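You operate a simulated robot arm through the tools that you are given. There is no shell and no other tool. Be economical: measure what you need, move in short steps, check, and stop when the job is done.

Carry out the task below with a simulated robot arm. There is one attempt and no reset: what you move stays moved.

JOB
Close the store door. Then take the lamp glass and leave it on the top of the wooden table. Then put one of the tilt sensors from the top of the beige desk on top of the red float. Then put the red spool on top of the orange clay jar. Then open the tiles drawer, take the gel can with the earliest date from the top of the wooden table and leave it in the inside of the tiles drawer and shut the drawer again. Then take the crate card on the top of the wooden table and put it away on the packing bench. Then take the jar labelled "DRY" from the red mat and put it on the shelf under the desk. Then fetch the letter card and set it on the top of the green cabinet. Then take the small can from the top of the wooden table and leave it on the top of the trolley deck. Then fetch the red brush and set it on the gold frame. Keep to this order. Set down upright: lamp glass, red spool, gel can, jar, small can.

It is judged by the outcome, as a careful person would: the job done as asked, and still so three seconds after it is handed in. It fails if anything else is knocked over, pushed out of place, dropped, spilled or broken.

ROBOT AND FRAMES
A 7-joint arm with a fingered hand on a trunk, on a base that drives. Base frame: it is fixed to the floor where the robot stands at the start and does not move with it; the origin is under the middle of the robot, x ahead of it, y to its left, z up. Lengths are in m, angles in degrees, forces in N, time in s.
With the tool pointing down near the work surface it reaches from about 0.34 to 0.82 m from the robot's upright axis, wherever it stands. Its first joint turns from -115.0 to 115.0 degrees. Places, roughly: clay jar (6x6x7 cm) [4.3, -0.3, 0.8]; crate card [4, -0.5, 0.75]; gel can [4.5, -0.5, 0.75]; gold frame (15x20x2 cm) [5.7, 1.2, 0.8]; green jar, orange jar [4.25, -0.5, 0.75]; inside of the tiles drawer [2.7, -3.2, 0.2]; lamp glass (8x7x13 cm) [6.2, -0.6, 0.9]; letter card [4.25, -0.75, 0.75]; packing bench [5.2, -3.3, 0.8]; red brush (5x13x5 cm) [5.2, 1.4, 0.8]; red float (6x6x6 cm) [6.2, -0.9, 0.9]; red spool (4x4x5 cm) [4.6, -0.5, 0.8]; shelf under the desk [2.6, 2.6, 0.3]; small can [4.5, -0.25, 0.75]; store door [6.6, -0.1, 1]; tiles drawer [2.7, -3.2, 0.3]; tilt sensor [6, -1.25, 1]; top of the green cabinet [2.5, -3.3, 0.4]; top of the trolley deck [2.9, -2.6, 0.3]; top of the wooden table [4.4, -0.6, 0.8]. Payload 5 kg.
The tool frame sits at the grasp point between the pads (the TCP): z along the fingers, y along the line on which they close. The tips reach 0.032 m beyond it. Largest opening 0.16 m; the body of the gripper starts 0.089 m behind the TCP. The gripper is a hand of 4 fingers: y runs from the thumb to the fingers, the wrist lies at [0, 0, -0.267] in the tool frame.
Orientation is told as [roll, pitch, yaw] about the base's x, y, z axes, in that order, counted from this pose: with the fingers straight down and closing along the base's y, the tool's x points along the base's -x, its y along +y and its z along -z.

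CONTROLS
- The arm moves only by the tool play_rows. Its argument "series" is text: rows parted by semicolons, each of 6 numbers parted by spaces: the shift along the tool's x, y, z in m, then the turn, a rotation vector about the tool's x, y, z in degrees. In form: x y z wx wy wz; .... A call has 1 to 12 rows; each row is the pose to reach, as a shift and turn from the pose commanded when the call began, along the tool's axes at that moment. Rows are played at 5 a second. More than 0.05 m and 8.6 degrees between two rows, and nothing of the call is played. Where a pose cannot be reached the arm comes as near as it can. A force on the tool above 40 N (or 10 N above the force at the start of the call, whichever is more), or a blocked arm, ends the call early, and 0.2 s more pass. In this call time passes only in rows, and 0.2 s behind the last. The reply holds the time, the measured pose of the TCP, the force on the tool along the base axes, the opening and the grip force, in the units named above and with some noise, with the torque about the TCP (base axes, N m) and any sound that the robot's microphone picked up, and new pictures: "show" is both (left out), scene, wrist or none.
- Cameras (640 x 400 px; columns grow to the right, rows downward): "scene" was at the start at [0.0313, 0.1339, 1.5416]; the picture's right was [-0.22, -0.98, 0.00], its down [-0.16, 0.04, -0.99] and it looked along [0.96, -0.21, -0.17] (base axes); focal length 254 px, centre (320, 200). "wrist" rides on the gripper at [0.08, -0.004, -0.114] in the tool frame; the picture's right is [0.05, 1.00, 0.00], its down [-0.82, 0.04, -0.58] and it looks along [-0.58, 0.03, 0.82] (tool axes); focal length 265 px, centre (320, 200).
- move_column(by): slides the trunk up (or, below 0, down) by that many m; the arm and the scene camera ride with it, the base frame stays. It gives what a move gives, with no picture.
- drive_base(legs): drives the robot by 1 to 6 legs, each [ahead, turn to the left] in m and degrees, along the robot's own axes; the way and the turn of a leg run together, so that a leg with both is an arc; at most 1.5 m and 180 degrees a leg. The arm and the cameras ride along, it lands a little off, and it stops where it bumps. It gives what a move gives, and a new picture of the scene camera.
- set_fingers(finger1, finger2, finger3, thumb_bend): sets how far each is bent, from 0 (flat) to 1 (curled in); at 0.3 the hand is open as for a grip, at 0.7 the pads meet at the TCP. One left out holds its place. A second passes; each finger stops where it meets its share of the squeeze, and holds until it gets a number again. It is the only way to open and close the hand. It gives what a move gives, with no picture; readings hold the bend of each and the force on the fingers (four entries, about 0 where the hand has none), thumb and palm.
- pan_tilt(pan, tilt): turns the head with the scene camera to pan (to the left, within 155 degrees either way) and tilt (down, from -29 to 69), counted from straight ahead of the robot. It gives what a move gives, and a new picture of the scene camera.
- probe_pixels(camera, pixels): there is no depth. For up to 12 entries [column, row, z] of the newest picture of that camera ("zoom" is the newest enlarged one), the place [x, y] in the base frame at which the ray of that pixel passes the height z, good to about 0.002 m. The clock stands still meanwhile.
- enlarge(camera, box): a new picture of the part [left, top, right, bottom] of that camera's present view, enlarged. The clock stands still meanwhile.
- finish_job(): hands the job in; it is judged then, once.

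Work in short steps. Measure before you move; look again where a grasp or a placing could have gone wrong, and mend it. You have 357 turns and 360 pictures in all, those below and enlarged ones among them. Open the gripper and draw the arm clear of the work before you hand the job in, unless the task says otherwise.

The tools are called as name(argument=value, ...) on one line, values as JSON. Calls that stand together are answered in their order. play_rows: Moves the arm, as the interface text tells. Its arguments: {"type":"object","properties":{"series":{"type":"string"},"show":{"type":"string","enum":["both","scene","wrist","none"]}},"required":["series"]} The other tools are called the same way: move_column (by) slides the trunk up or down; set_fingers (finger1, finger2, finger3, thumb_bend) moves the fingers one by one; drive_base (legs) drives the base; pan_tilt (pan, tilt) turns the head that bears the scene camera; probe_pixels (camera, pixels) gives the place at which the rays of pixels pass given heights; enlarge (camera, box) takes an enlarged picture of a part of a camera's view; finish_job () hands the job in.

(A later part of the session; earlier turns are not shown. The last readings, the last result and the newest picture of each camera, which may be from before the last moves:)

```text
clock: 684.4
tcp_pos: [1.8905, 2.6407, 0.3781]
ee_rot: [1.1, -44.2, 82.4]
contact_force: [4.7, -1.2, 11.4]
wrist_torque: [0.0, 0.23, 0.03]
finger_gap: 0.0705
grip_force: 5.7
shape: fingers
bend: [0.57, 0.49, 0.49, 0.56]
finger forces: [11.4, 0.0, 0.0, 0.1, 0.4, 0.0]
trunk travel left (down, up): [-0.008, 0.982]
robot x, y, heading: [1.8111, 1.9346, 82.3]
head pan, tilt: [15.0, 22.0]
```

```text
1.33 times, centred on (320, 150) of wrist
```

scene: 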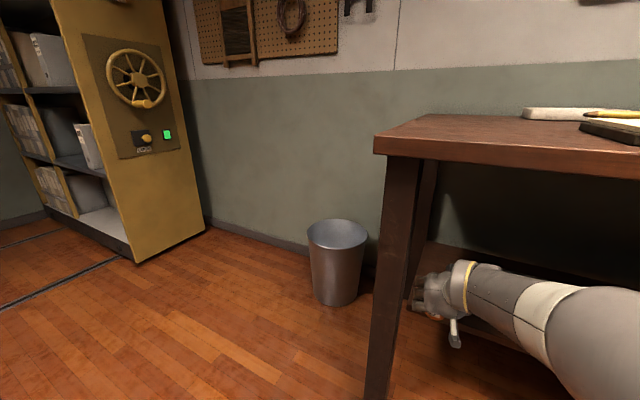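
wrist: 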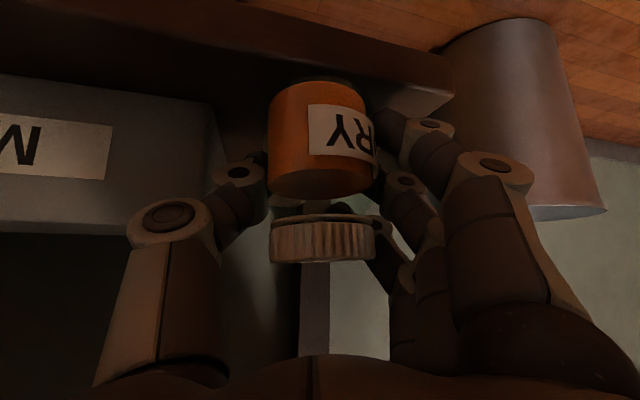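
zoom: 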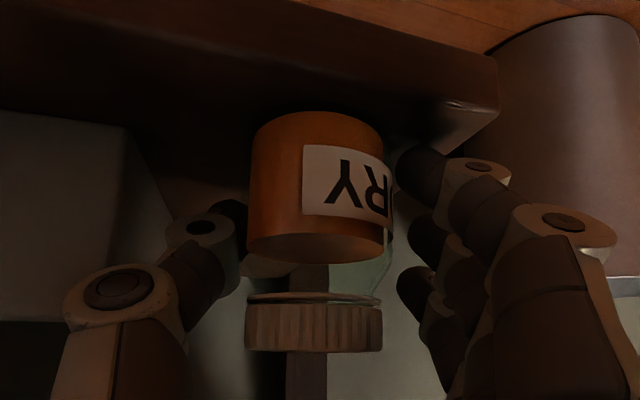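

Finger 1 rests on the shelf. I lift 5 mm so it can open, then check.

play_rows(series="-0.002 0 -0.002 0 0 0; -0.004 0.002 -0.0042 0 0 0", show="none")

enlarge(camera="wrist", box=[140, 0, 500, 300])

```text
clock: 685.0
tcp_pos: [1.887, 2.6407, 0.3809]
ee_rot: [1.3, -44.0, 82.5]
contact_force: [-0.2, 0.3, -0.5]
wrist_torque: [-0.03, 0.03, 0.01]
finger_gap: 0.0815
grip_force: 0.1
shape: fingers
bend: [0.49, 0.49, 0.49, 0.56]
finger forces: [0.1, 0.0, 0.0, 0.0, 0.2, 0.1]
trunk travel left (down, up): [-0.008, 0.982]
robot x, y, heading: [1.8077, 1.9329, 82.7]
head pan, tilt: [15.0, 22.0]
```

```text
1.33 times, centred on (320, 150) of wrist
```

zoom: 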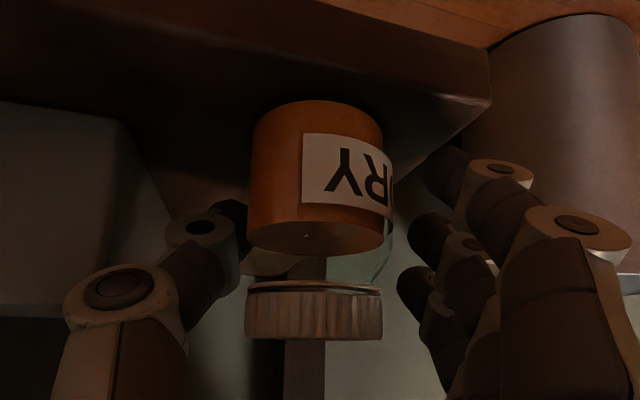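

Jar is free and upright. I shift 6 mm right to centre, withdraw along the hand axis, then back.

play_rows(series="0 -0.004 -0.005 0 0 0; 0 -0.006 -0.02 0 0 0; 0 -0.006 -0.045 0 0 0; 0 -0.006 -0.075 0 0 0; 0 -0.006 -0.1 0 0 0", show="wrist")

```text
clock: 686.2
tcp_pos: [1.8871, 2.5686, 0.4555]
ee_rot: [1.2, -44.1, 82.5]
contact_force: [-0.9, 0.1, -0.2]
wrist_torque: [0.0, 0.01, 0.01]
finger_gap: 0.0814
grip_force: 0.0
shape: fingers
bend: [0.49, 0.49, 0.49, 0.56]
finger forces: [0.0, 0.1, 0.0, 0.1, 0.0, 0.1]
trunk travel left (down, up): [-0.008, 0.982]
robot x, y, heading: [1.8089, 1.9359, 82.6]
head pan, tilt: [15.0, 22.0]
```

wrist: 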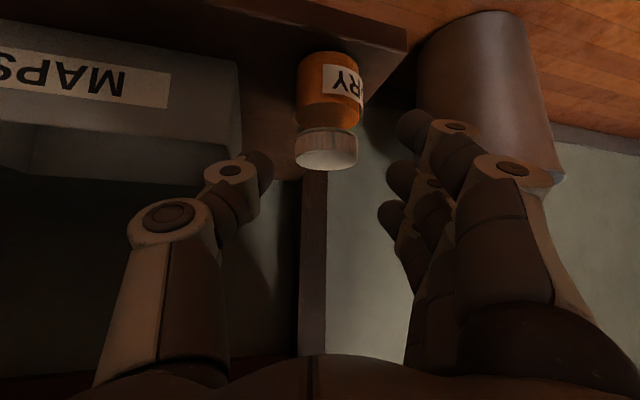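

The DRY jar stands on the shelf. I back out along the same line, raise the trunk and level the hand.

drive_base(legs=[[-0.5, 0]])

move_column(by=0.4)

move_column(by=0.2)

play_rows(series="0 0 0 0 8 0; 0 0 0 0 16 0; 0 0 0 0 24 0; 0 0 0 0 32 0; 0 0 0 0 40 0; 0 0 0 0 44 0", show="none")

play_rows(series="0.04 0 -0.03 0 0 0; 0.08 0 -0.06 0 0 0; 0.12 0 -0.09 0 0 0; 0.14 0 -0.12 0 0 0", show="none")

pan_tilt(pan=0, tilt=30)

```text
clock: 689.1
tcp_pos: [1.8245, 2.0703, 0.455]
ee_rot: [1.3, -44.2, 82.0]
contact_force: [-0.3, 0.1, -0.7]
wrist_torque: [0.0, 0.01, -0.01]
finger_gap: 0.0814
grip_force: 0.1
shape: fingers
bend: [0.49, 0.49, 0.49, 0.56]
finger forces: [0.1, 0.0, 0.1, 0.1, 0.0, 0.1]
trunk travel left (down, up): [-0.008, 0.982]
robot x, y, heading: [1.7449, 1.4367, 82.0]
head pan, tilt: [15.0, 22.0]
```

scene: 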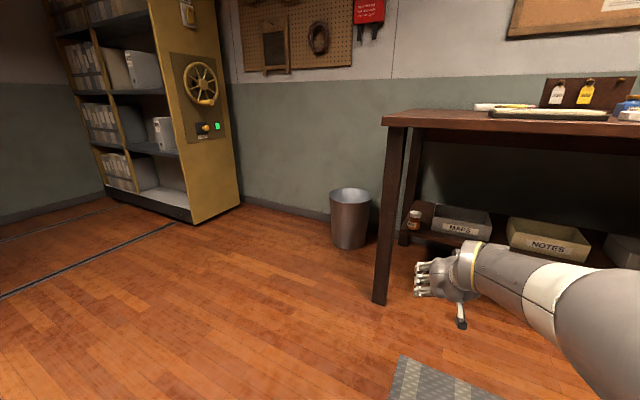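

```text
clock: 693.0
tcp_pos: [1.8246, 2.0704, 0.8553]
ee_rot: [1.3, -44.2, 81.9]
contact_force: [-1.1, 0.0, 0.0]
wrist_torque: [0.0, -0.01, 0.01]
finger_gap: 0.0817
grip_force: 0.2
shape: fingers
bend: [0.49, 0.49, 0.49, 0.56]
finger forces: [0.1, 0.0, 0.1, 0.1, 0.0, 0.0]
trunk travel left (down, up): [-0.408, 0.582]
robot x, y, heading: [1.7427, 1.4361, 82.1]
head pan, tilt: [15.0, 22.0]
```

```text
clock: 695.1
tcp_pos: [1.8254, 2.0701, 1.0552]
ee_rot: [1.3, -44.2, 81.9]
contact_force: [0.2, -0.5, 0.7]
wrist_torque: [-0.03, -0.02, 0.01]
finger_gap: 0.0815
grip_force: 0.0
shape: fingers
bend: [0.49, 0.49, 0.49, 0.56]
finger forces: [0.0, 0.1, 0.1, 0.0, 0.0, 0.0]
trunk travel left (down, up): [-0.608, 0.382]
robot x, y, heading: [1.7368, 1.4348, 82.0]
head pan, tilt: [15.0, 22.0]
```

```text
clock: 696.5
tcp_pos: [1.8247, 2.0706, 1.0546]
ee_rot: [1.1, -0.1, 82.8]
contact_force: [0.2, 0.2, 0.6]
wrist_torque: [-0.01, 0.0, 0.01]
finger_gap: 0.0811
grip_force: 0.1
shape: fingers
bend: [0.49, 0.49, 0.49, 0.56]
finger forces: [0.0, 0.0, 0.0, 0.0, 0.1, 0.0]
trunk travel left (down, up): [-0.608, 0.382]
robot x, y, heading: [1.7427, 1.4333, 82.2]
head pan, tilt: [15.0, 22.0]
```

```text
clock: 697.5
tcp_pos: [1.8104, 1.9312, 1.1743]
ee_rot: [0.9, -0.2, 82.9]
contact_force: [0.2, -0.6, -0.2]
wrist_torque: [0.03, -0.01, 0.0]
finger_gap: 0.0815
grip_force: 0.1
shape: fingers
bend: [0.49, 0.49, 0.49, 0.56]
finger forces: [0.0, 0.1, 0.0, 0.1, 0.0, 0.1]
trunk travel left (down, up): [-0.608, 0.382]
robot x, y, heading: [1.7406, 1.4334, 82.1]
head pan, tilt: [15.0, 22.0]
```

```text
clock: 698.3
tcp_pos: [1.8114, 1.9316, 1.1733]
ee_rot: [0.9, -0.1, 82.9]
contact_force: [0.0, -0.4, 0.3]
wrist_torque: [0.02, -0.01, -0.03]
finger_gap: 0.0813
grip_force: 0.1
shape: fingers
bend: [0.49, 0.49, 0.49, 0.56]
finger forces: [0.1, 0.0, 0.0, 0.0, 0.0, 0.0]
trunk travel left (down, up): [-0.608, 0.382]
robot x, y, heading: [1.7398, 1.4369, 81.8]
head pan, tilt: [0.0, 30.0]
```

scene: 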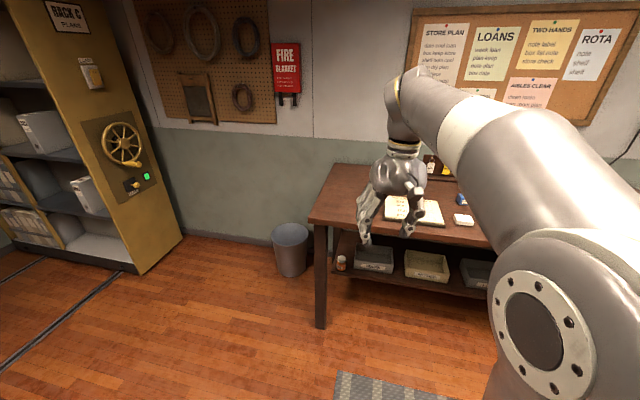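

DRY jar visible on the shelf. Next the letter card; I drive back to the rear of the wooden table.

drive_base(legs=[[0, -66], [0.58, 0], [0, -36], [1.5, 0], [0.39, 0], [0, -87]])

drive_base(legs=[[1.5, 0], [0.08, 0], [0, 86]])

pan_tilt(pan=-12, tilt=45)

```text
clock: 719.1
tcp_pos: [3.9802, 0.5269, 1.1736]
ee_rot: [1.0, -0.2, -104.9]
contact_force: [-0.4, 0.3, -0.8]
wrist_torque: [0.0, -0.02, 0.0]
finger_gap: 0.0813
grip_force: 0.0
shape: fingers
bend: [0.49, 0.49, 0.49, 0.56]
finger forces: [0.0, 0.1, 0.1, 0.0, 0.0, 0.1]
trunk travel left (down, up): [-0.608, 0.382]
robot x, y, heading: [4.1156, 1.0092, -105.8]
head pan, tilt: [0.0, 30.0]
```

scene: 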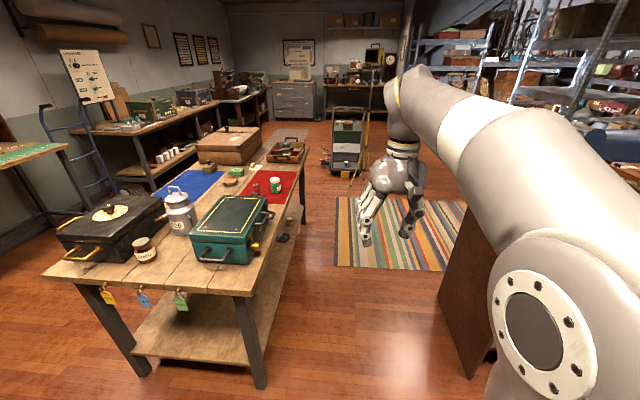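

```text
clock: 730.8
tcp_pos: [4.1264, -0.7005, 1.1729]
ee_rot: [0.9, -0.1, -21.3]
contact_force: [0.7, 0.6, -0.3]
wrist_torque: [0.0, 0.0, 0.01]
finger_gap: 0.0812
grip_force: 0.2
shape: fingers
bend: [0.49, 0.49, 0.49, 0.56]
finger forces: [0.0, 0.1, 0.0, 0.0, 0.1, 0.0]
trunk travel left (down, up): [-0.608, 0.382]
robot x, y, heading: [3.6644, -0.5135, -22.4]
head pan, tilt: [0.0, 30.0]
```

scene: 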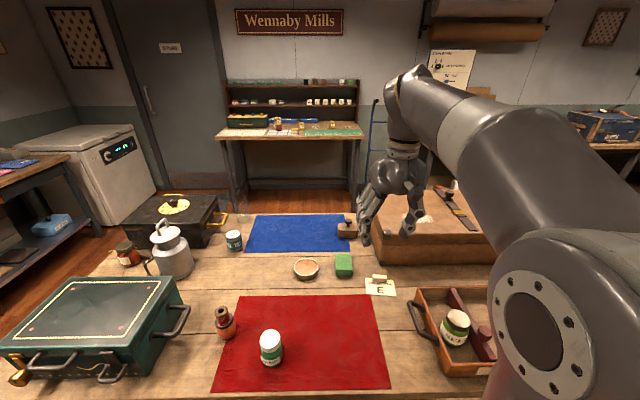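

```text
clock: 731.6
tcp_pos: [4.1268, -0.7, 1.1725]
ee_rot: [1.0, -0.2, -21.4]
contact_force: [-0.2, -1.3, 0.3]
wrist_torque: [0.03, -0.06, 0.0]
finger_gap: 0.0813
grip_force: 0.1
shape: fingers
bend: [0.49, 0.49, 0.49, 0.56]
finger forces: [0.0, 0.1, 0.0, 0.0, 0.0, 0.1]
trunk travel left (down, up): [-0.608, 0.382]
robot x, y, heading: [3.6584, -0.5152, -21.9]
head pan, tilt: [-12.0, 45.0]
```

scene: 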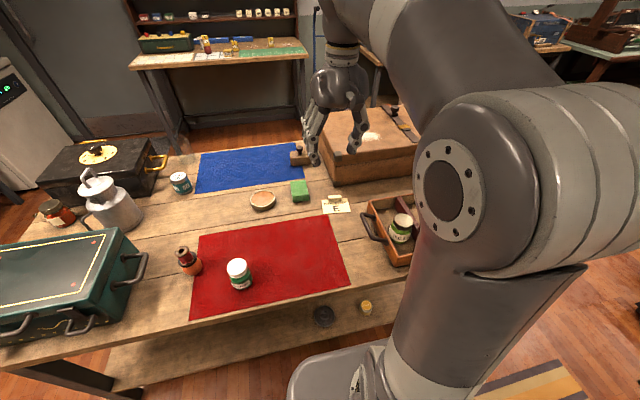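

I zoom on the letter card in both views.

enlarge(camera="scene", box=[305, 180, 375, 225])

enlarge(camera="wrist", box=[160, 0, 480, 200])

```text
8.89 times, centred on (340, 202) of scene
```

zoom: 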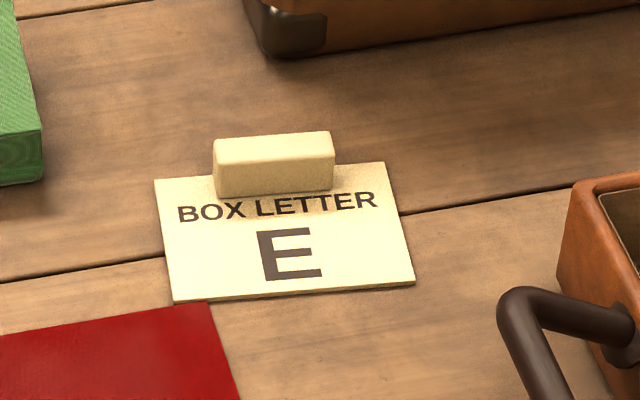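

```text
2.00 times, centred on (320, 100) of wrist
```

zoom: 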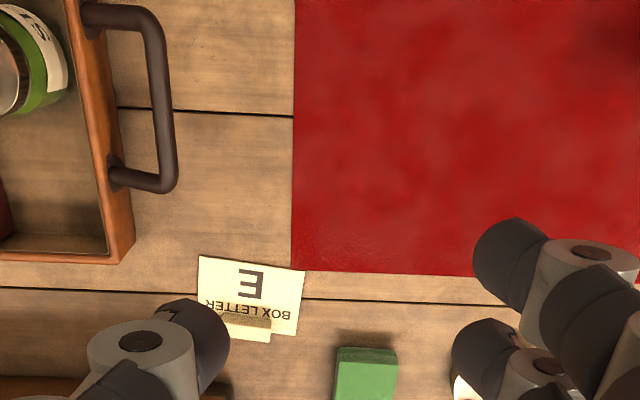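

probe_pixels(camera="scene", pixels=[[334.8, 196, 0.822], [335, 201.2, 0.802], [328.5, 201.6, 0.802], [341.5, 200.8, 0.802], [323.5, 213.3, 0.801], [350.6, 211.5, 0.801]])

probe_pixels(camera="zoom", pixels=[[246, 328, 0.815], [271, 325, 0.802], [200, 258, 0.801], [304, 271, 0.801]])

```text
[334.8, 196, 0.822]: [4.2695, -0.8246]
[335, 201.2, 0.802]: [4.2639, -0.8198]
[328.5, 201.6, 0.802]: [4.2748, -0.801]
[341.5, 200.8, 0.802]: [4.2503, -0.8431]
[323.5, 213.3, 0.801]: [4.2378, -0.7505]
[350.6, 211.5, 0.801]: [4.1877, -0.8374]
```

```text
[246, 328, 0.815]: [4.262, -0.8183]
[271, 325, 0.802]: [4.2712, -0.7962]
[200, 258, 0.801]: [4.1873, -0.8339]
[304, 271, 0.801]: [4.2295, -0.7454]
```

probe_pixels(camera="scene", pixels=[[336, 186, 0.8], [375, 180, 0.8], [309, 200, 0.8], [360, 217, 0.86], [369, 201, 0.86]])

```text
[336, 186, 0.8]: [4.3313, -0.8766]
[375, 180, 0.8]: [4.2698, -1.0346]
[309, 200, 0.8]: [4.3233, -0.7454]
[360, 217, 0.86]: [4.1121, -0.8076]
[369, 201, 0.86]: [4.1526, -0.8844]
```

The suitcase is only 8 cm behind the block, so I grip the block by its two ends (yaw −30°). I set a 6.5 cm opening and move above.

set_fingers(finger1=0.56, finger2=0.56, finger3=0.56, thumb_bend=0.56)

play_rows(series="-0.04 -0.015 0 0 0 2; -0.08 -0.03 0 0 0 4; -0.12 -0.045 0.01 0 0 6; -0.155 -0.058 0.03 0 0 8.6; -0.1745 -0.0616 0.06 0 0 8.6; -0.1745 -0.0616 0.1 0 0 8.6; -0.1745 -0.0616 0.14 0 0 8.6; -0.1745 -0.0616 0.18 0 0 8.6; -0.1745 -0.0616 0.21 0 0 8.6", show="wrist")

enlarge(camera="wrist", box=[220, 50, 420, 200])

```text
clock: 732.6
tcp_pos: [4.1266, -0.7006, 1.1723]
ee_rot: [1.1, -0.1, -21.3]
contact_force: [-0.2, -0.6, 0.2]
wrist_torque: [0.02, -0.02, 0.01]
finger_gap: 0.0688
grip_force: 0.1
shape: fingers
bend: [0.56, 0.56, 0.56, 0.56]
finger forces: [0.0, 0.0, 0.1, 0.1, 0.1, 0.0]
trunk travel left (down, up): [-0.608, 0.382]
robot x, y, heading: [3.6625, -0.5099, -22.1]
head pan, tilt: [-12.0, 45.0]
```

```text
clock: 734.6
tcp_pos: [4.2698, -0.8196, 0.9622]
ee_rot: [1.1, -0.1, -29.9]
contact_force: [-0.5, 1.3, 1.0]
wrist_torque: [0.0, -0.02, 0.0]
finger_gap: 0.0687
grip_force: 0.0
shape: fingers
bend: [0.56, 0.56, 0.56, 0.56]
finger forces: [0.1, 0.0, 0.1, 0.1, 0.0, 0.0]
trunk travel left (down, up): [-0.608, 0.382]
robot x, y, heading: [3.663, -0.5137, -22.3]
head pan, tilt: [-12.0, 45.0]
```

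wrist: 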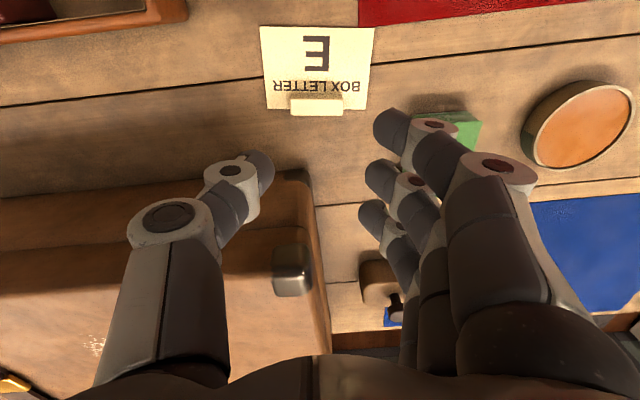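

```text
2.67 times, centred on (320, 125) of wrist
```

zoom: 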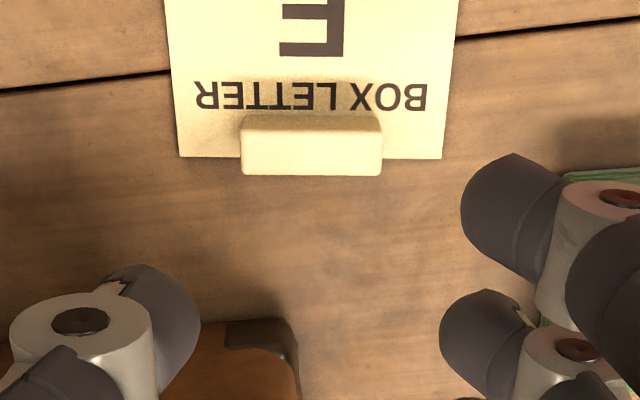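

Block needs a shift of 8 mm toward me. I descend to 0.848.

play_rows(series="0.004 -0.001 0.03 0 0 0; 0.008 -0.003 0.06 0 0 0; 0.008 -0.003 0.09 0 0 0; 0.008 -0.003 0.113 0 0 0", show="wrist")

enlarge(camera="wrist", box=[200, 80, 440, 260])

```text
clock: 735.6
tcp_pos: [4.2619, -0.8159, 0.8468]
ee_rot: [0.9, 0.0, -29.8]
contact_force: [-0.4, -0.3, 0.1]
wrist_torque: [-0.01, 0.01, 0.02]
finger_gap: 0.0686
grip_force: 0.0
shape: fingers
bend: [0.56, 0.56, 0.56, 0.56]
finger forces: [0.0, 0.1, 0.0, 0.0, 0.1, 0.0]
trunk travel left (down, up): [-0.608, 0.382]
robot x, y, heading: [3.6611, -0.5136, -21.8]
head pan, tilt: [-12.0, 45.0]
```

wrist: 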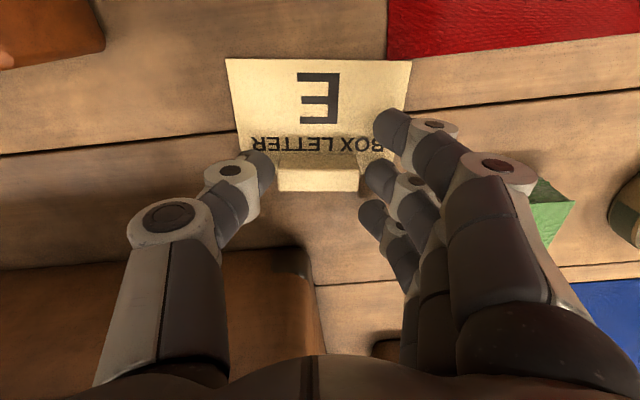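

```text
2.22 times, centred on (320, 170) of wrist
```

zoom: 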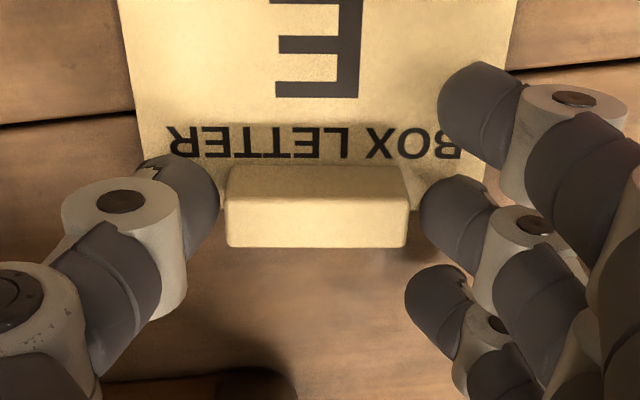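

Block sits between thumb and middle finger. I close just those two.

play_rows(series="0 0 0.003 0 0 0", show="none")

set_fingers(finger2=0.63, thumb_bend=0.62)

set_fingers(finger2=0.7, thumb_bend=0.68)

enlarge(camera="wrist", box=[200, 80, 440, 260])

```text
clock: 736.0
tcp_pos: [4.2617, -0.8153, 0.846]
ee_rot: [1.0, 0.0, -29.8]
contact_force: [-0.6, -0.6, -0.7]
wrist_torque: [0.01, 0.01, 0.05]
finger_gap: 0.0685
grip_force: 0.1
shape: fingers
bend: [0.56, 0.56, 0.56, 0.56]
finger forces: [0.0, 0.0, 0.0, 0.0, 0.0, 0.0]
trunk travel left (down, up): [-0.608, 0.382]
robot x, y, heading: [3.6622, -0.5146, -22.1]
head pan, tilt: [-12.0, 45.0]
```

```text
clock: 737.0
tcp_pos: [4.2614, -0.8164, 0.8461]
ee_rot: [1.0, 0.0, -29.9]
contact_force: [0.2, 0.3, 1.3]
wrist_torque: [0.0, 0.0, 0.01]
finger_gap: 0.0636
grip_force: 6.0
shape: fingers
bend: [0.56, 0.58, 0.56, 0.6]
finger forces: [0.0, 5.8, 0.1, 0.0, 5.7, 0.0]
trunk travel left (down, up): [-0.608, 0.382]
robot x, y, heading: [3.6615, -0.5108, -22.1]
head pan, tilt: [-12.0, 45.0]
```

```text
clock: 738.0
tcp_pos: [4.2618, -0.816, 0.8455]
ee_rot: [0.9, 0.0, -29.9]
contact_force: [0.4, -0.1, 1.1]
wrist_torque: [0.06, -0.02, 0.02]
finger_gap: 0.0593
grip_force: 10.2
shape: fingers
bend: [0.56, 0.57, 0.56, 0.65]
finger forces: [0.1, 9.6, 0.0, 0.0, 10.9, 0.0]
trunk travel left (down, up): [-0.608, 0.382]
robot x, y, heading: [3.659, -0.5153, -22.2]
head pan, tilt: [-12.0, 45.0]
```

```text
2.22 times, centred on (320, 170) of wrist
```

zoom: 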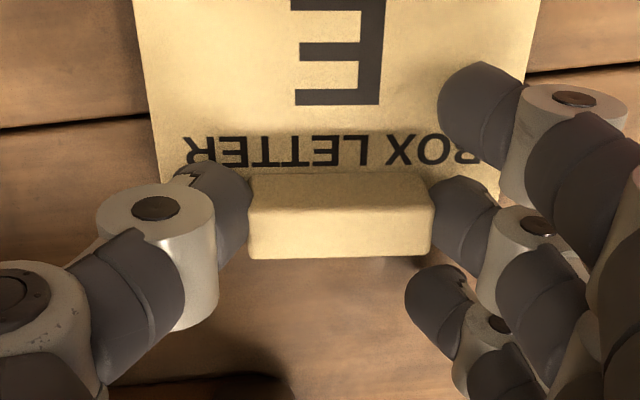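

Held with ~10 N. Lift and check.

play_rows(series="0 0 -0.01 0 0 0; 0 0 -0.03 0 0 0; 0 0 -0.06 0 0 0; 0 0 -0.1 0 0 0; 0 0 -0.14 0 0 0; 0 0 -0.18 0 0 0; 0 0 -0.22 0 0 0; 0 0 -0.26 0 0 0; 0 0 -0.3 0 0 0; 0 0 -0.34 0 0 0")

```text
clock: 740.2
tcp_pos: [4.2579, -0.8206, 1.1877]
ee_rot: [0.9, 0.0, -29.9]
contact_force: [0.1, 0.2, -0.3]
wrist_torque: [-0.03, -0.03, 0.01]
finger_gap: 0.0586
grip_force: 10.2
shape: fingers
bend: [0.56, 0.57, 0.56, 0.65]
finger forces: [0.0, 10.0, 0.0, 0.1, 10.3, 0.1]
trunk travel left (down, up): [-0.608, 0.382]
robot x, y, heading: [3.6618, -0.5151, -22.2]
head pan, tilt: [-12.0, 45.0]
```

scene: 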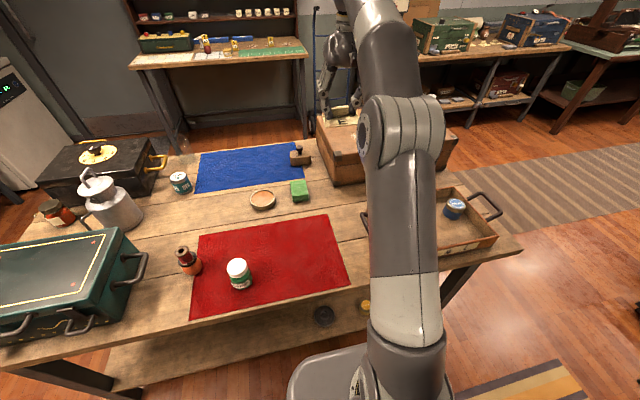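
wrist: 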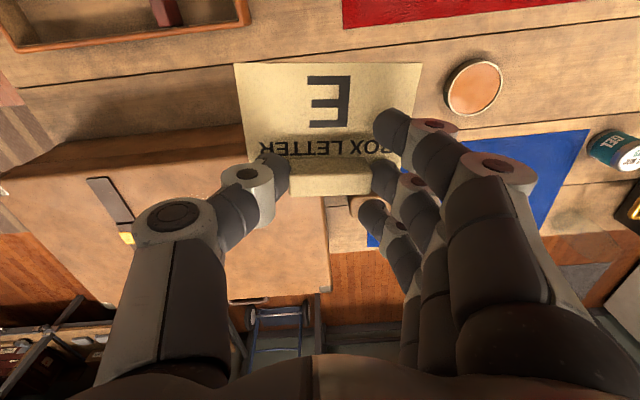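

Letter card held level. I retract and drive to the green cabinet.

play_rows(series="0.04 0 -0.01 0 0 0; 0.08 0 -0.02 0 0 0; 0.12 0 -0.03 0 0 0; 0.15 0.02 -0.04 0 0 0", show="none")

drive_base(legs=[[0, -97], [0.67, 0], [0, 40], [0.41, 0], [0, 14], [1.1, 0]])

drive_base(legs=[[0, -45], [1.15, 0], [0, -90]])

pan_tilt(pan=0, tilt=50)

```text
clock: 741.2
tcp_pos: [4.1367, -0.7289, 1.2267]
ee_rot: [1.1, 0.0, -29.9]
contact_force: [-0.5, 0.7, -0.2]
wrist_torque: [0.0, -0.03, 0.0]
finger_gap: 0.0588
grip_force: 10.3
shape: fingers
bend: [0.56, 0.57, 0.56, 0.65]
finger forces: [0.1, 10.1, 0.0, 0.0, 10.5, 0.1]
trunk travel left (down, up): [-0.608, 0.382]
robot x, y, heading: [3.6618, -0.5123, -22.2]
head pan, tilt: [-12.0, 45.0]
```

```text
clock: 759.1
tcp_pos: [4.0571, -2.9954, 1.2272]
ee_rot: [1.0, 0.0, -73.6]
contact_force: [0.4, 0.2, 0.0]
wrist_torque: [-0.01, 0.0, 0.03]
finger_gap: 0.0584
grip_force: 9.9
shape: fingers
bend: [0.56, 0.57, 0.56, 0.65]
finger forces: [0.0, 10.0, 0.1, 0.0, 10.4, 0.0]
trunk travel left (down, up): [-0.608, 0.382]
robot x, y, heading: [3.8648, -2.5078, -66.0]
head pan, tilt: [-12.0, 45.0]
```

scene: 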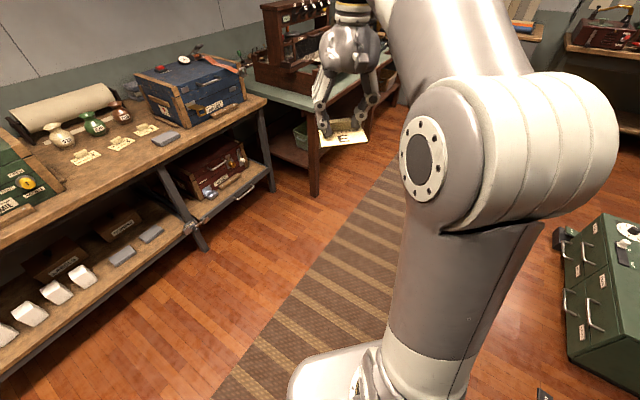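

```text
clock: 770.9
tcp_pos: [2.975, -3.3946, 1.2269]
ee_rot: [1.1, 0.0, 151.7]
contact_force: [-0.1, -0.4, -0.2]
wrist_torque: [0.02, 0.02, -0.02]
finger_gap: 0.0581
grip_force: 10.7
shape: fingers
bend: [0.56, 0.57, 0.56, 0.65]
finger forces: [0.0, 10.0, 0.1, 0.0, 10.4, 0.0]
trunk travel left (down, up): [-0.608, 0.382]
robot x, y, heading: [3.4543, -3.5986, 159.7]
head pan, tilt: [-12.0, 45.0]
```

scene: 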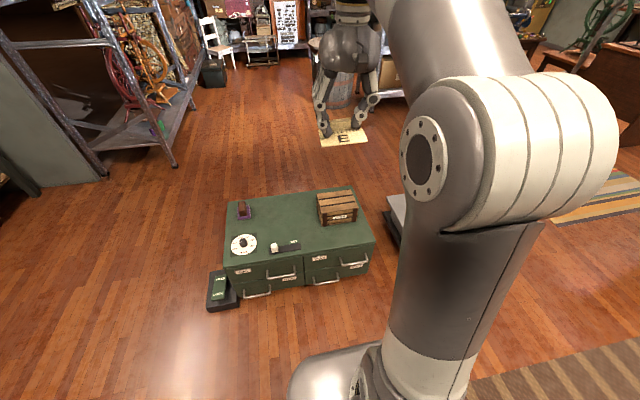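

```text
clock: 771.7
tcp_pos: [2.9762, -3.3954, 1.2269]
ee_rot: [1.0, 0.0, 151.7]
contact_force: [-0.3, 0.6, 0.7]
wrist_torque: [0.0, 0.02, 0.01]
finger_gap: 0.0585
grip_force: 9.5
shape: fingers
bend: [0.56, 0.57, 0.56, 0.65]
finger forces: [0.0, 10.0, 0.0, 0.0, 10.4, 0.1]
trunk travel left (down, up): [-0.608, 0.382]
robot x, y, heading: [3.4623, -3.5963, 159.6]
head pan, tilt: [0.0, 50.0]
```

scene: 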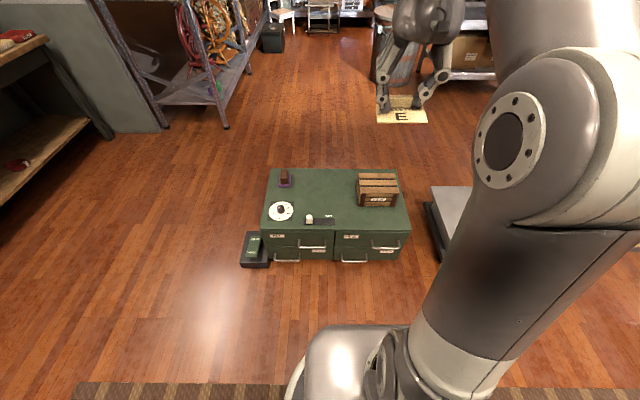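

Drawers remain shut. I probe the free centre of the cabinet top.

probe_pixels(camera="scene", pixels=[[326, 190, 0.4], [356, 206, 0.4], [358, 178, 0.4], [291, 187, 0.4], [334, 223, 0.4], [304, 222, 0.4], [290, 205, 0.4]])

enlarge(camera="scene", box=[255, 160, 415, 265])

```text
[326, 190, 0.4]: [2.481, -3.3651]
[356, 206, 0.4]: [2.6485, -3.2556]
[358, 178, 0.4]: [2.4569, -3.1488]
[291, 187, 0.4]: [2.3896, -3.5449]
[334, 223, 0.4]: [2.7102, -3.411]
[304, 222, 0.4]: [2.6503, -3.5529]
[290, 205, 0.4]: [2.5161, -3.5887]
```

```text
3.81 times, centred on (335, 212) of scene
```

zoom: 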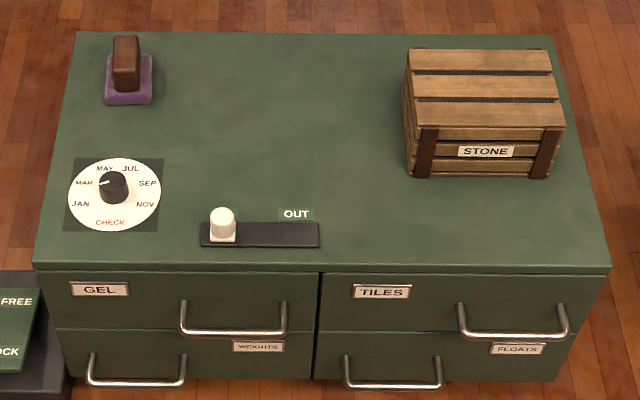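

I'll set the card in the clear centre. Drive 0.28 m closer, lower the trunk, and move above the spot.

drive_base(legs=[[0.28, 0]])

move_column(by=-0.4)

move_column(by=-0.1)

play_rows(series="-0.028 0.034 0 0 0 0; -0.056 0.068 0 0 0 0; -0.084 0.102 0.01 0 0 0; -0.112 0.136 0.02 0 0 0; -0.137 0.166 0.04 0 0 0; -0.137 0.166 0.08 0 0 0; -0.137 0.166 0.12 0 0 0; -0.137 0.166 0.16 0 0 0")

```text
clock: 773.6
tcp_pos: [2.7175, -3.2972, 1.2266]
ee_rot: [0.9, 0.0, 151.8]
contact_force: [0.0, -0.3, -0.9]
wrist_torque: [0.01, 0.03, -0.03]
finger_gap: 0.0583
grip_force: 10.2
shape: fingers
bend: [0.56, 0.57, 0.56, 0.65]
finger forces: [0.1, 10.1, 0.0, 0.0, 10.4, 0.0]
trunk travel left (down, up): [-0.608, 0.382]
robot x, y, heading: [3.2003, -3.5023, 159.6]
head pan, tilt: [0.0, 50.0]
```

scene: 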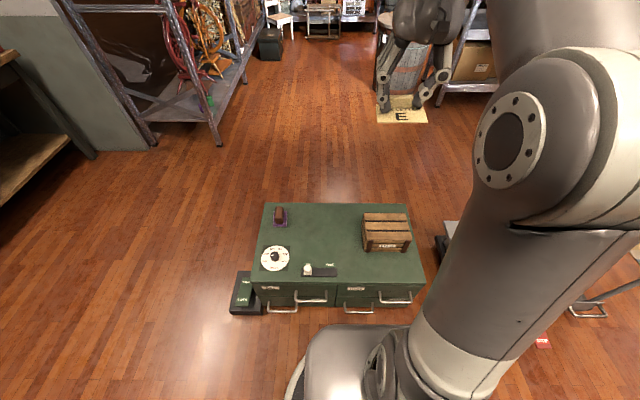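

```text
clock: 777.4
tcp_pos: [2.7181, -3.2981, 0.8272]
ee_rot: [1.0, 0.0, 151.7]
contact_force: [-0.4, -0.1, 0.0]
wrist_torque: [0.02, 0.0, 0.01]
finger_gap: 0.0584
grip_force: 10.3
shape: fingers
bend: [0.56, 0.57, 0.56, 0.65]
finger forces: [0.0, 10.0, 0.0, 0.0, 10.4, 0.1]
trunk travel left (down, up): [-0.208, 0.782]
robot x, y, heading: [3.2001, -3.4991, 159.4]
head pan, tilt: [0.0, 50.0]
```

```text
clock: 778.8
tcp_pos: [2.7176, -3.2984, 0.7272]
ee_rot: [1.0, 0.1, 151.8]
contact_force: [-0.5, -0.4, -0.4]
wrist_torque: [-0.02, -0.04, -0.03]
finger_gap: 0.0583
grip_force: 10.1
shape: fingers
bend: [0.56, 0.57, 0.56, 0.65]
finger forces: [0.1, 10.0, 0.1, 0.1, 10.3, 0.0]
trunk travel left (down, up): [-0.108, 0.882]
robot x, y, heading: [3.2003, -3.4977, 159.4]
head pan, tilt: [0.0, 50.0]
```

```text
clock: 780.6
tcp_pos: [2.5193, -3.3848, 0.5699]
ee_rot: [1.0, -0.2, 151.7]
contact_force: [-0.1, -0.3, 1.0]
wrist_torque: [-0.01, 0.01, 0.02]
finger_gap: 0.058
grip_force: 10.4
shape: fingers
bend: [0.56, 0.57, 0.56, 0.65]
finger forces: [0.0, 9.8, 0.0, 0.0, 10.0, 0.1]
trunk travel left (down, up): [-0.108, 0.882]
robot x, y, heading: [3.1964, -3.501, 159.3]
head pan, tilt: [0.0, 50.0]
```

scene: 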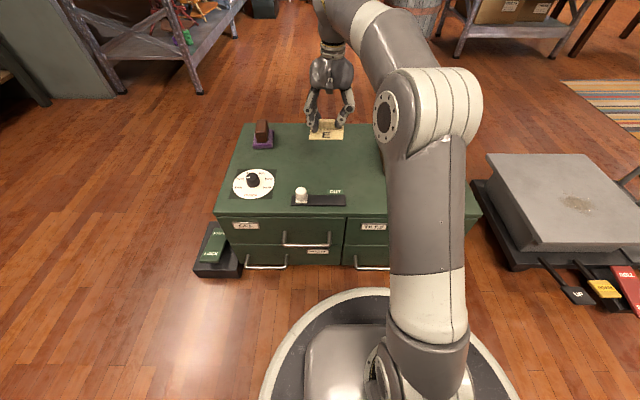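
wrist: 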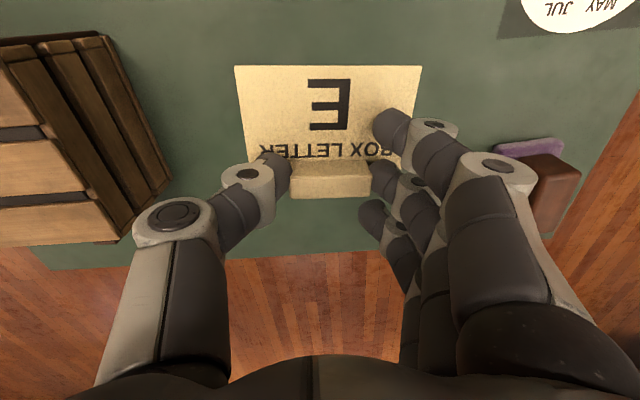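

Spot is clear (back edge 22 cm ahead, stand 17 cm left). I lower.

play_rows(series="0 0 0.03 0 0 0; 0 0 0.06 0 0 0; 0 0 0.09 0 0 0; 0 0 0.11 0 0 0; 0 0 0.118 0 0 0; 0 0 0.122 0 0 0; 0 0 0.126 0 0 0; 0 0 0.129 0 0 0; 0 0 0.132 0 0 0", show="wrist")

```text
clock: 782.6
tcp_pos: [2.515, -3.3839, 0.4415]
ee_rot: [1.0, -0.3, 151.7]
contact_force: [2.4, 1.7, 27.7]
wrist_torque: [-1.0, -0.12, 0.07]
finger_gap: 0.0586
grip_force: 21.1
shape: fingers
bend: [0.58, 0.58, 0.56, 0.65]
finger forces: [17.8, 9.8, 0.0, 0.1, 15.1, 0.0]
trunk travel left (down, up): [-0.108, 0.882]
robot x, y, heading: [3.2003, -3.4984, 159.5]
head pan, tilt: [0.0, 50.0]
```

wrist: 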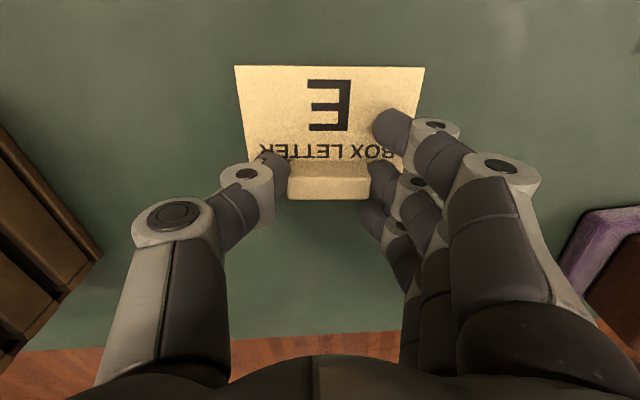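

Contact. Ease up 2 mm and open the two gripping fingers.

play_rows(series="0 0 -0.004 0 0 0", show="none")

set_fingers(finger1=0.52, finger2=0.53, finger3=0.53, thumb_bend=0.58)

play_rows(series="0 0 -0.01 0 0 0; 0 0 -0.03 0 0 0; 0 0 -0.06 0 0 0; 0 0 -0.1 0 0 0; 0 0 -0.14 0 0 0; 0 0 -0.18 0 0 0; 0 0 -0.22 0 0 0")

```text
clock: 783.0
tcp_pos: [2.5164, -3.3834, 0.4408]
ee_rot: [1.0, -0.1, 151.7]
contact_force: [-3.4, 2.5, 13.9]
wrist_torque: [-0.6, 0.17, -0.09]
finger_gap: 0.0587
grip_force: 15.9
shape: fingers
bend: [0.58, 0.58, 0.56, 0.65]
finger forces: [9.7, 10.4, 0.0, 0.1, 11.2, 0.0]
trunk travel left (down, up): [-0.108, 0.882]
robot x, y, heading: [3.198, -3.5006, 159.4]
head pan, tilt: [0.0, 50.0]
```

```text
clock: 784.0
tcp_pos: [2.5158, -3.3851, 0.4424]
ee_rot: [1.0, 0.0, 151.8]
contact_force: [-5.6, -1.5, 19.4]
wrist_torque: [0.51, -0.09, 0.13]
finger_gap: 0.067
grip_force: 10.2
shape: fingers
bend: [0.52, 0.53, 0.53, 0.6]
finger forces: [0.0, 0.1, 0.0, 0.1, 21.5, 0.0]
trunk travel left (down, up): [-0.108, 0.882]
robot x, y, heading: [3.2023, -3.5012, 159.5]
head pan, tilt: [0.0, 50.0]
```

```text
clock: 785.6
tcp_pos: [2.5172, -3.3811, 0.6596]
ee_rot: [0.9, 0.0, 151.7]
contact_force: [0.0, -0.2, 0.3]
wrist_torque: [-0.01, -0.01, 0.02]
finger_gap: 0.0728
grip_force: 0.1
shape: fingers
bend: [0.52, 0.53, 0.53, 0.57]
finger forces: [0.1, 0.1, 0.0, 0.0, 0.0, 0.0]
trunk travel left (down, up): [-0.108, 0.882]
robot x, y, heading: [3.2018, -3.4994, 159.5]
head pan, tilt: [0.0, 50.0]
```

scene: 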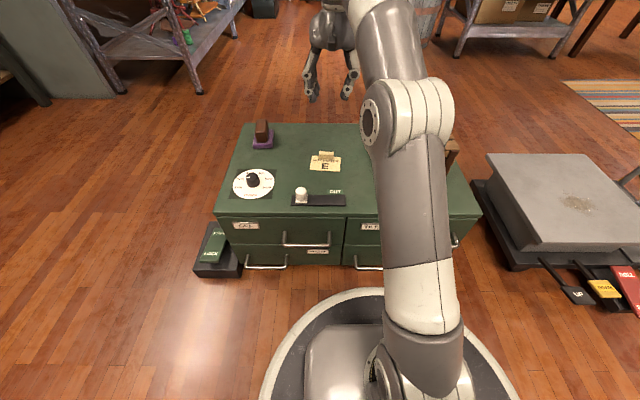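
wrist: 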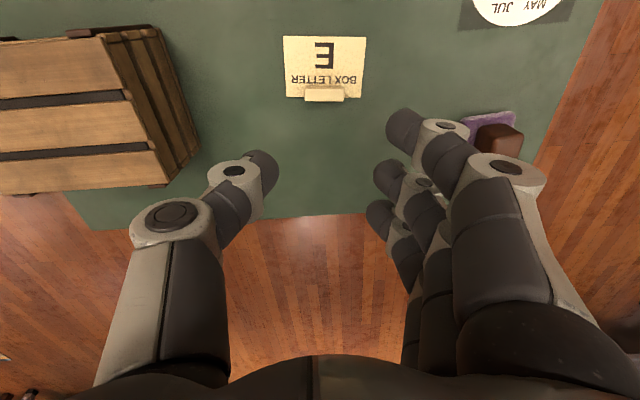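

Letter card is on the cabinet. I look at the trolley to my right for the next item.

pan_tilt(pan=-40, tilt=40)

enlarge(camera="scene", box=[160, 100, 480, 330])

```text
clock: 786.6
tcp_pos: [2.5181, -3.3829, 0.6599]
ee_rot: [1.0, 0.0, 151.7]
contact_force: [0.2, -0.1, -0.4]
wrist_torque: [0.0, -0.02, 0.02]
finger_gap: 0.073
grip_force: 0.1
shape: fingers
bend: [0.52, 0.53, 0.53, 0.57]
finger forces: [0.1, 0.0, 0.1, 0.0, 0.0, 0.0]
trunk travel left (down, up): [-0.108, 0.882]
robot x, y, heading: [3.1992, -3.5022, 159.2]
head pan, tilt: [-40.0, 40.0]
```

scene: 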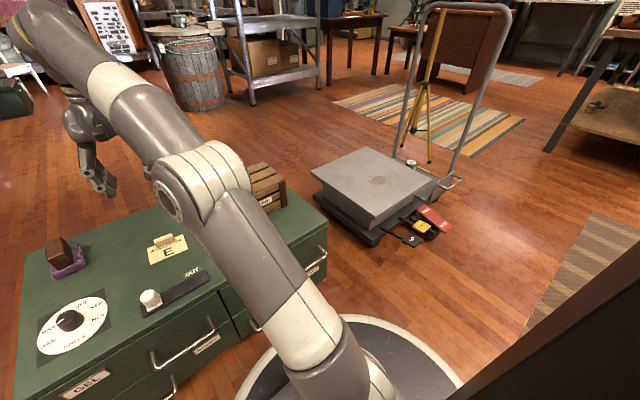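

```text
1.74 times, centred on (320, 215) of scene
```

zoom: 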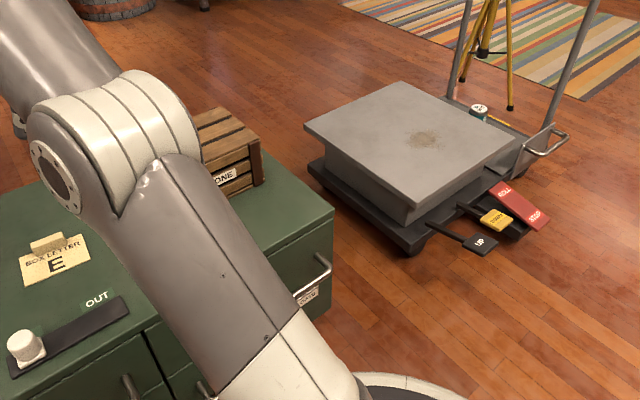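

Deck = the grey platform. I raise the trunk, tuck the arm and drive back to the table's rear, near the milk-type small can.

move_column(by=0.4)

move_column(by=0.1)

play_rows(series="0.04 0 0 0 0 0; 0.08 0 0 0 0 0; 0.12 -0.02 0 0 0 0; 0.15 -0.05 -0.01 0 0 0; 0.17 -0.08 -0.02 0 0 0; 0.18 -0.11 -0.03 0 0 0; 0.19 -0.14 -0.04 0 0 0", show="none")

drive_base(legs=[[-0.28, 0], [0, -91], [1.19, 0], [0, 46], [1.1, 0]])

```text
clock: 790.5
tcp_pos: [2.5191, -3.381, 1.06]
ee_rot: [1.0, 0.0, 151.8]
contact_force: [-0.3, 0.1, 0.2]
wrist_torque: [0.02, 0.0, -0.01]
finger_gap: 0.073
grip_force: 0.0
shape: fingers
bend: [0.52, 0.53, 0.53, 0.57]
finger forces: [0.0, 0.0, 0.0, 0.0, 0.0, 0.0]
trunk travel left (down, up): [-0.508, 0.482]
robot x, y, heading: [3.2026, -3.5015, 159.4]
head pan, tilt: [-40.0, 40.0]
```

```text
clock: 791.8
tcp_pos: [2.5172, -3.3804, 1.16]
ee_rot: [0.9, 0.0, 151.8]
contact_force: [-0.3, 0.6, -0.9]
wrist_torque: [0.01, 0.04, 0.01]
finger_gap: 0.0729
grip_force: 0.1
shape: fingers
bend: [0.52, 0.53, 0.53, 0.57]
finger forces: [0.1, 0.1, 0.0, 0.0, 0.0, 0.0]
trunk travel left (down, up): [-0.608, 0.382]
robot x, y, heading: [3.1989, -3.5041, 159.5]
head pan, tilt: [-40.0, 40.0]
```

```text
clock: 793.4
tcp_pos: [2.7534, -3.3451, 1.1981]
ee_rot: [1.0, 0.1, 151.9]
contact_force: [0.4, 0.1, 0.3]
wrist_torque: [0.0, 0.01, -0.01]
finger_gap: 0.0732
grip_force: 0.1
shape: fingers
bend: [0.52, 0.53, 0.53, 0.57]
finger forces: [0.0, 0.0, 0.0, 0.0, 0.0, 0.0]
trunk travel left (down, up): [-0.608, 0.382]
robot x, y, heading: [3.2024, -3.4984, 159.6]
head pan, tilt: [-40.0, 40.0]
```

```text
clock: 812.2
tcp_pos: [3.2263, -1.0605, 1.1973]
ee_rot: [1.0, 0.0, 106.7]
contact_force: [0.3, 0.7, 0.2]
wrist_torque: [0.01, 0.0, 0.02]
finger_gap: 0.0731
grip_force: 0.1
shape: fingers
bend: [0.52, 0.53, 0.53, 0.57]
finger forces: [0.1, 0.1, 0.1, 0.1, 0.1, 0.0]
trunk travel left (down, up): [-0.608, 0.382]
robot x, y, heading: [3.4322, -1.4879, 114.3]
head pan, tilt: [-40.0, 40.0]
```

scene: 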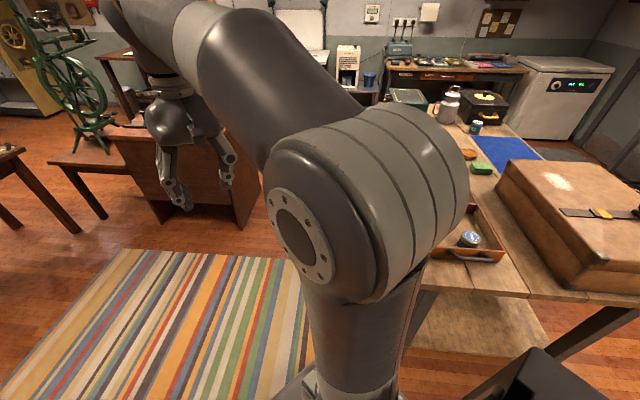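

drive_base(legs=[[0, -12], [0.41, 0], [0, -36], [1.23, 0], [0, -87]])

pan_tilt(pan=5, tilt=38)

enlarge(camera="scene", box=[230, 100, 430, 240])

```text
clock: 826.8
tcp_pos: [4.2842, -0.1157, 1.1973]
ee_rot: [1.0, 0.1, -28.6]
contact_force: [-0.1, -0.3, -0.8]
wrist_torque: [0.01, -0.01, -0.01]
finger_gap: 0.0732
grip_force: 0.0
shape: fingers
bend: [0.52, 0.53, 0.53, 0.57]
finger forces: [0.0, 0.1, 0.0, 0.0, 0.0, 0.1]
trunk travel left (down, up): [-0.608, 0.382]
robot x, y, heading: [3.8374, 0.0431, -20.8]
head pan, tilt: [-40.0, 40.0]
```

scene: 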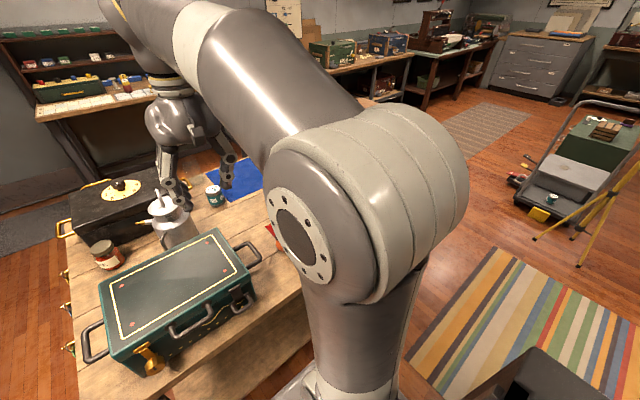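

```text
clock: 827.9
tcp_pos: [4.2842, -0.1164, 1.1985]
ee_rot: [1.0, 0.0, -28.7]
contact_force: [-1.2, 0.0, 0.1]
wrist_torque: [0.0, -0.02, 0.02]
finger_gap: 0.0733
grip_force: 0.0
shape: fingers
bend: [0.52, 0.53, 0.53, 0.57]
finger forces: [0.1, 0.0, 0.0, 0.0, 0.0, 0.0]
trunk travel left (down, up): [-0.608, 0.382]
robot x, y, heading: [3.8371, 0.0417, -21.0]
head pan, tilt: [5.0, 38.0]
```

scene: 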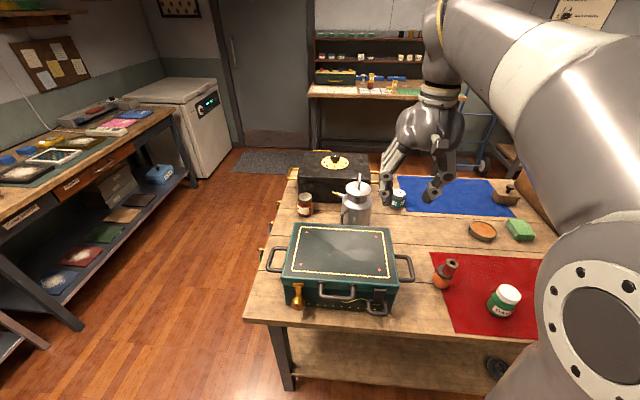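

```text
2.86 times, centred on (330, 170) of scene
```

zoom: 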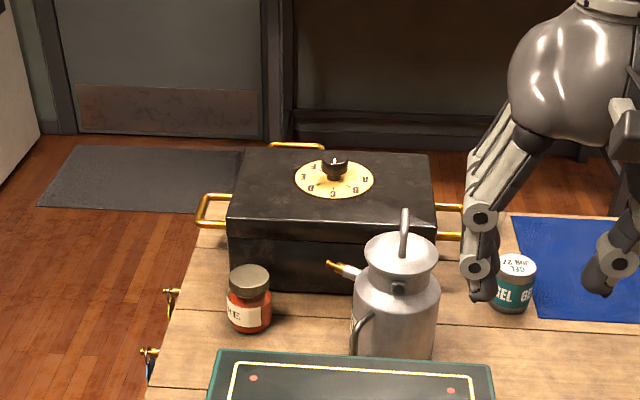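

I take the wrist view for triangulating the small (milk) can.

enlarge(camera="wrist", box=[220, 100, 540, 320])

enlarge(camera="scene", box=[320, 160, 420, 240])

```text
1.82 times, centred on (380, 210) of wrist
```

zoom: 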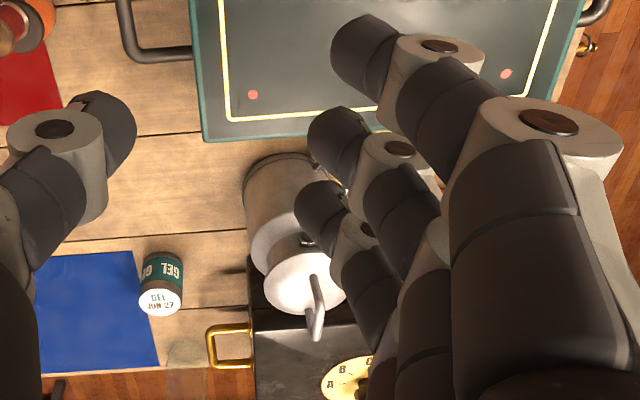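

```text
5.00 times, centred on (370, 200) of scene
```

zoom: 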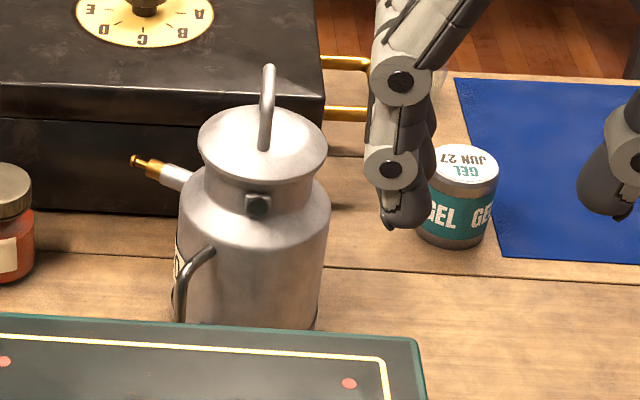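

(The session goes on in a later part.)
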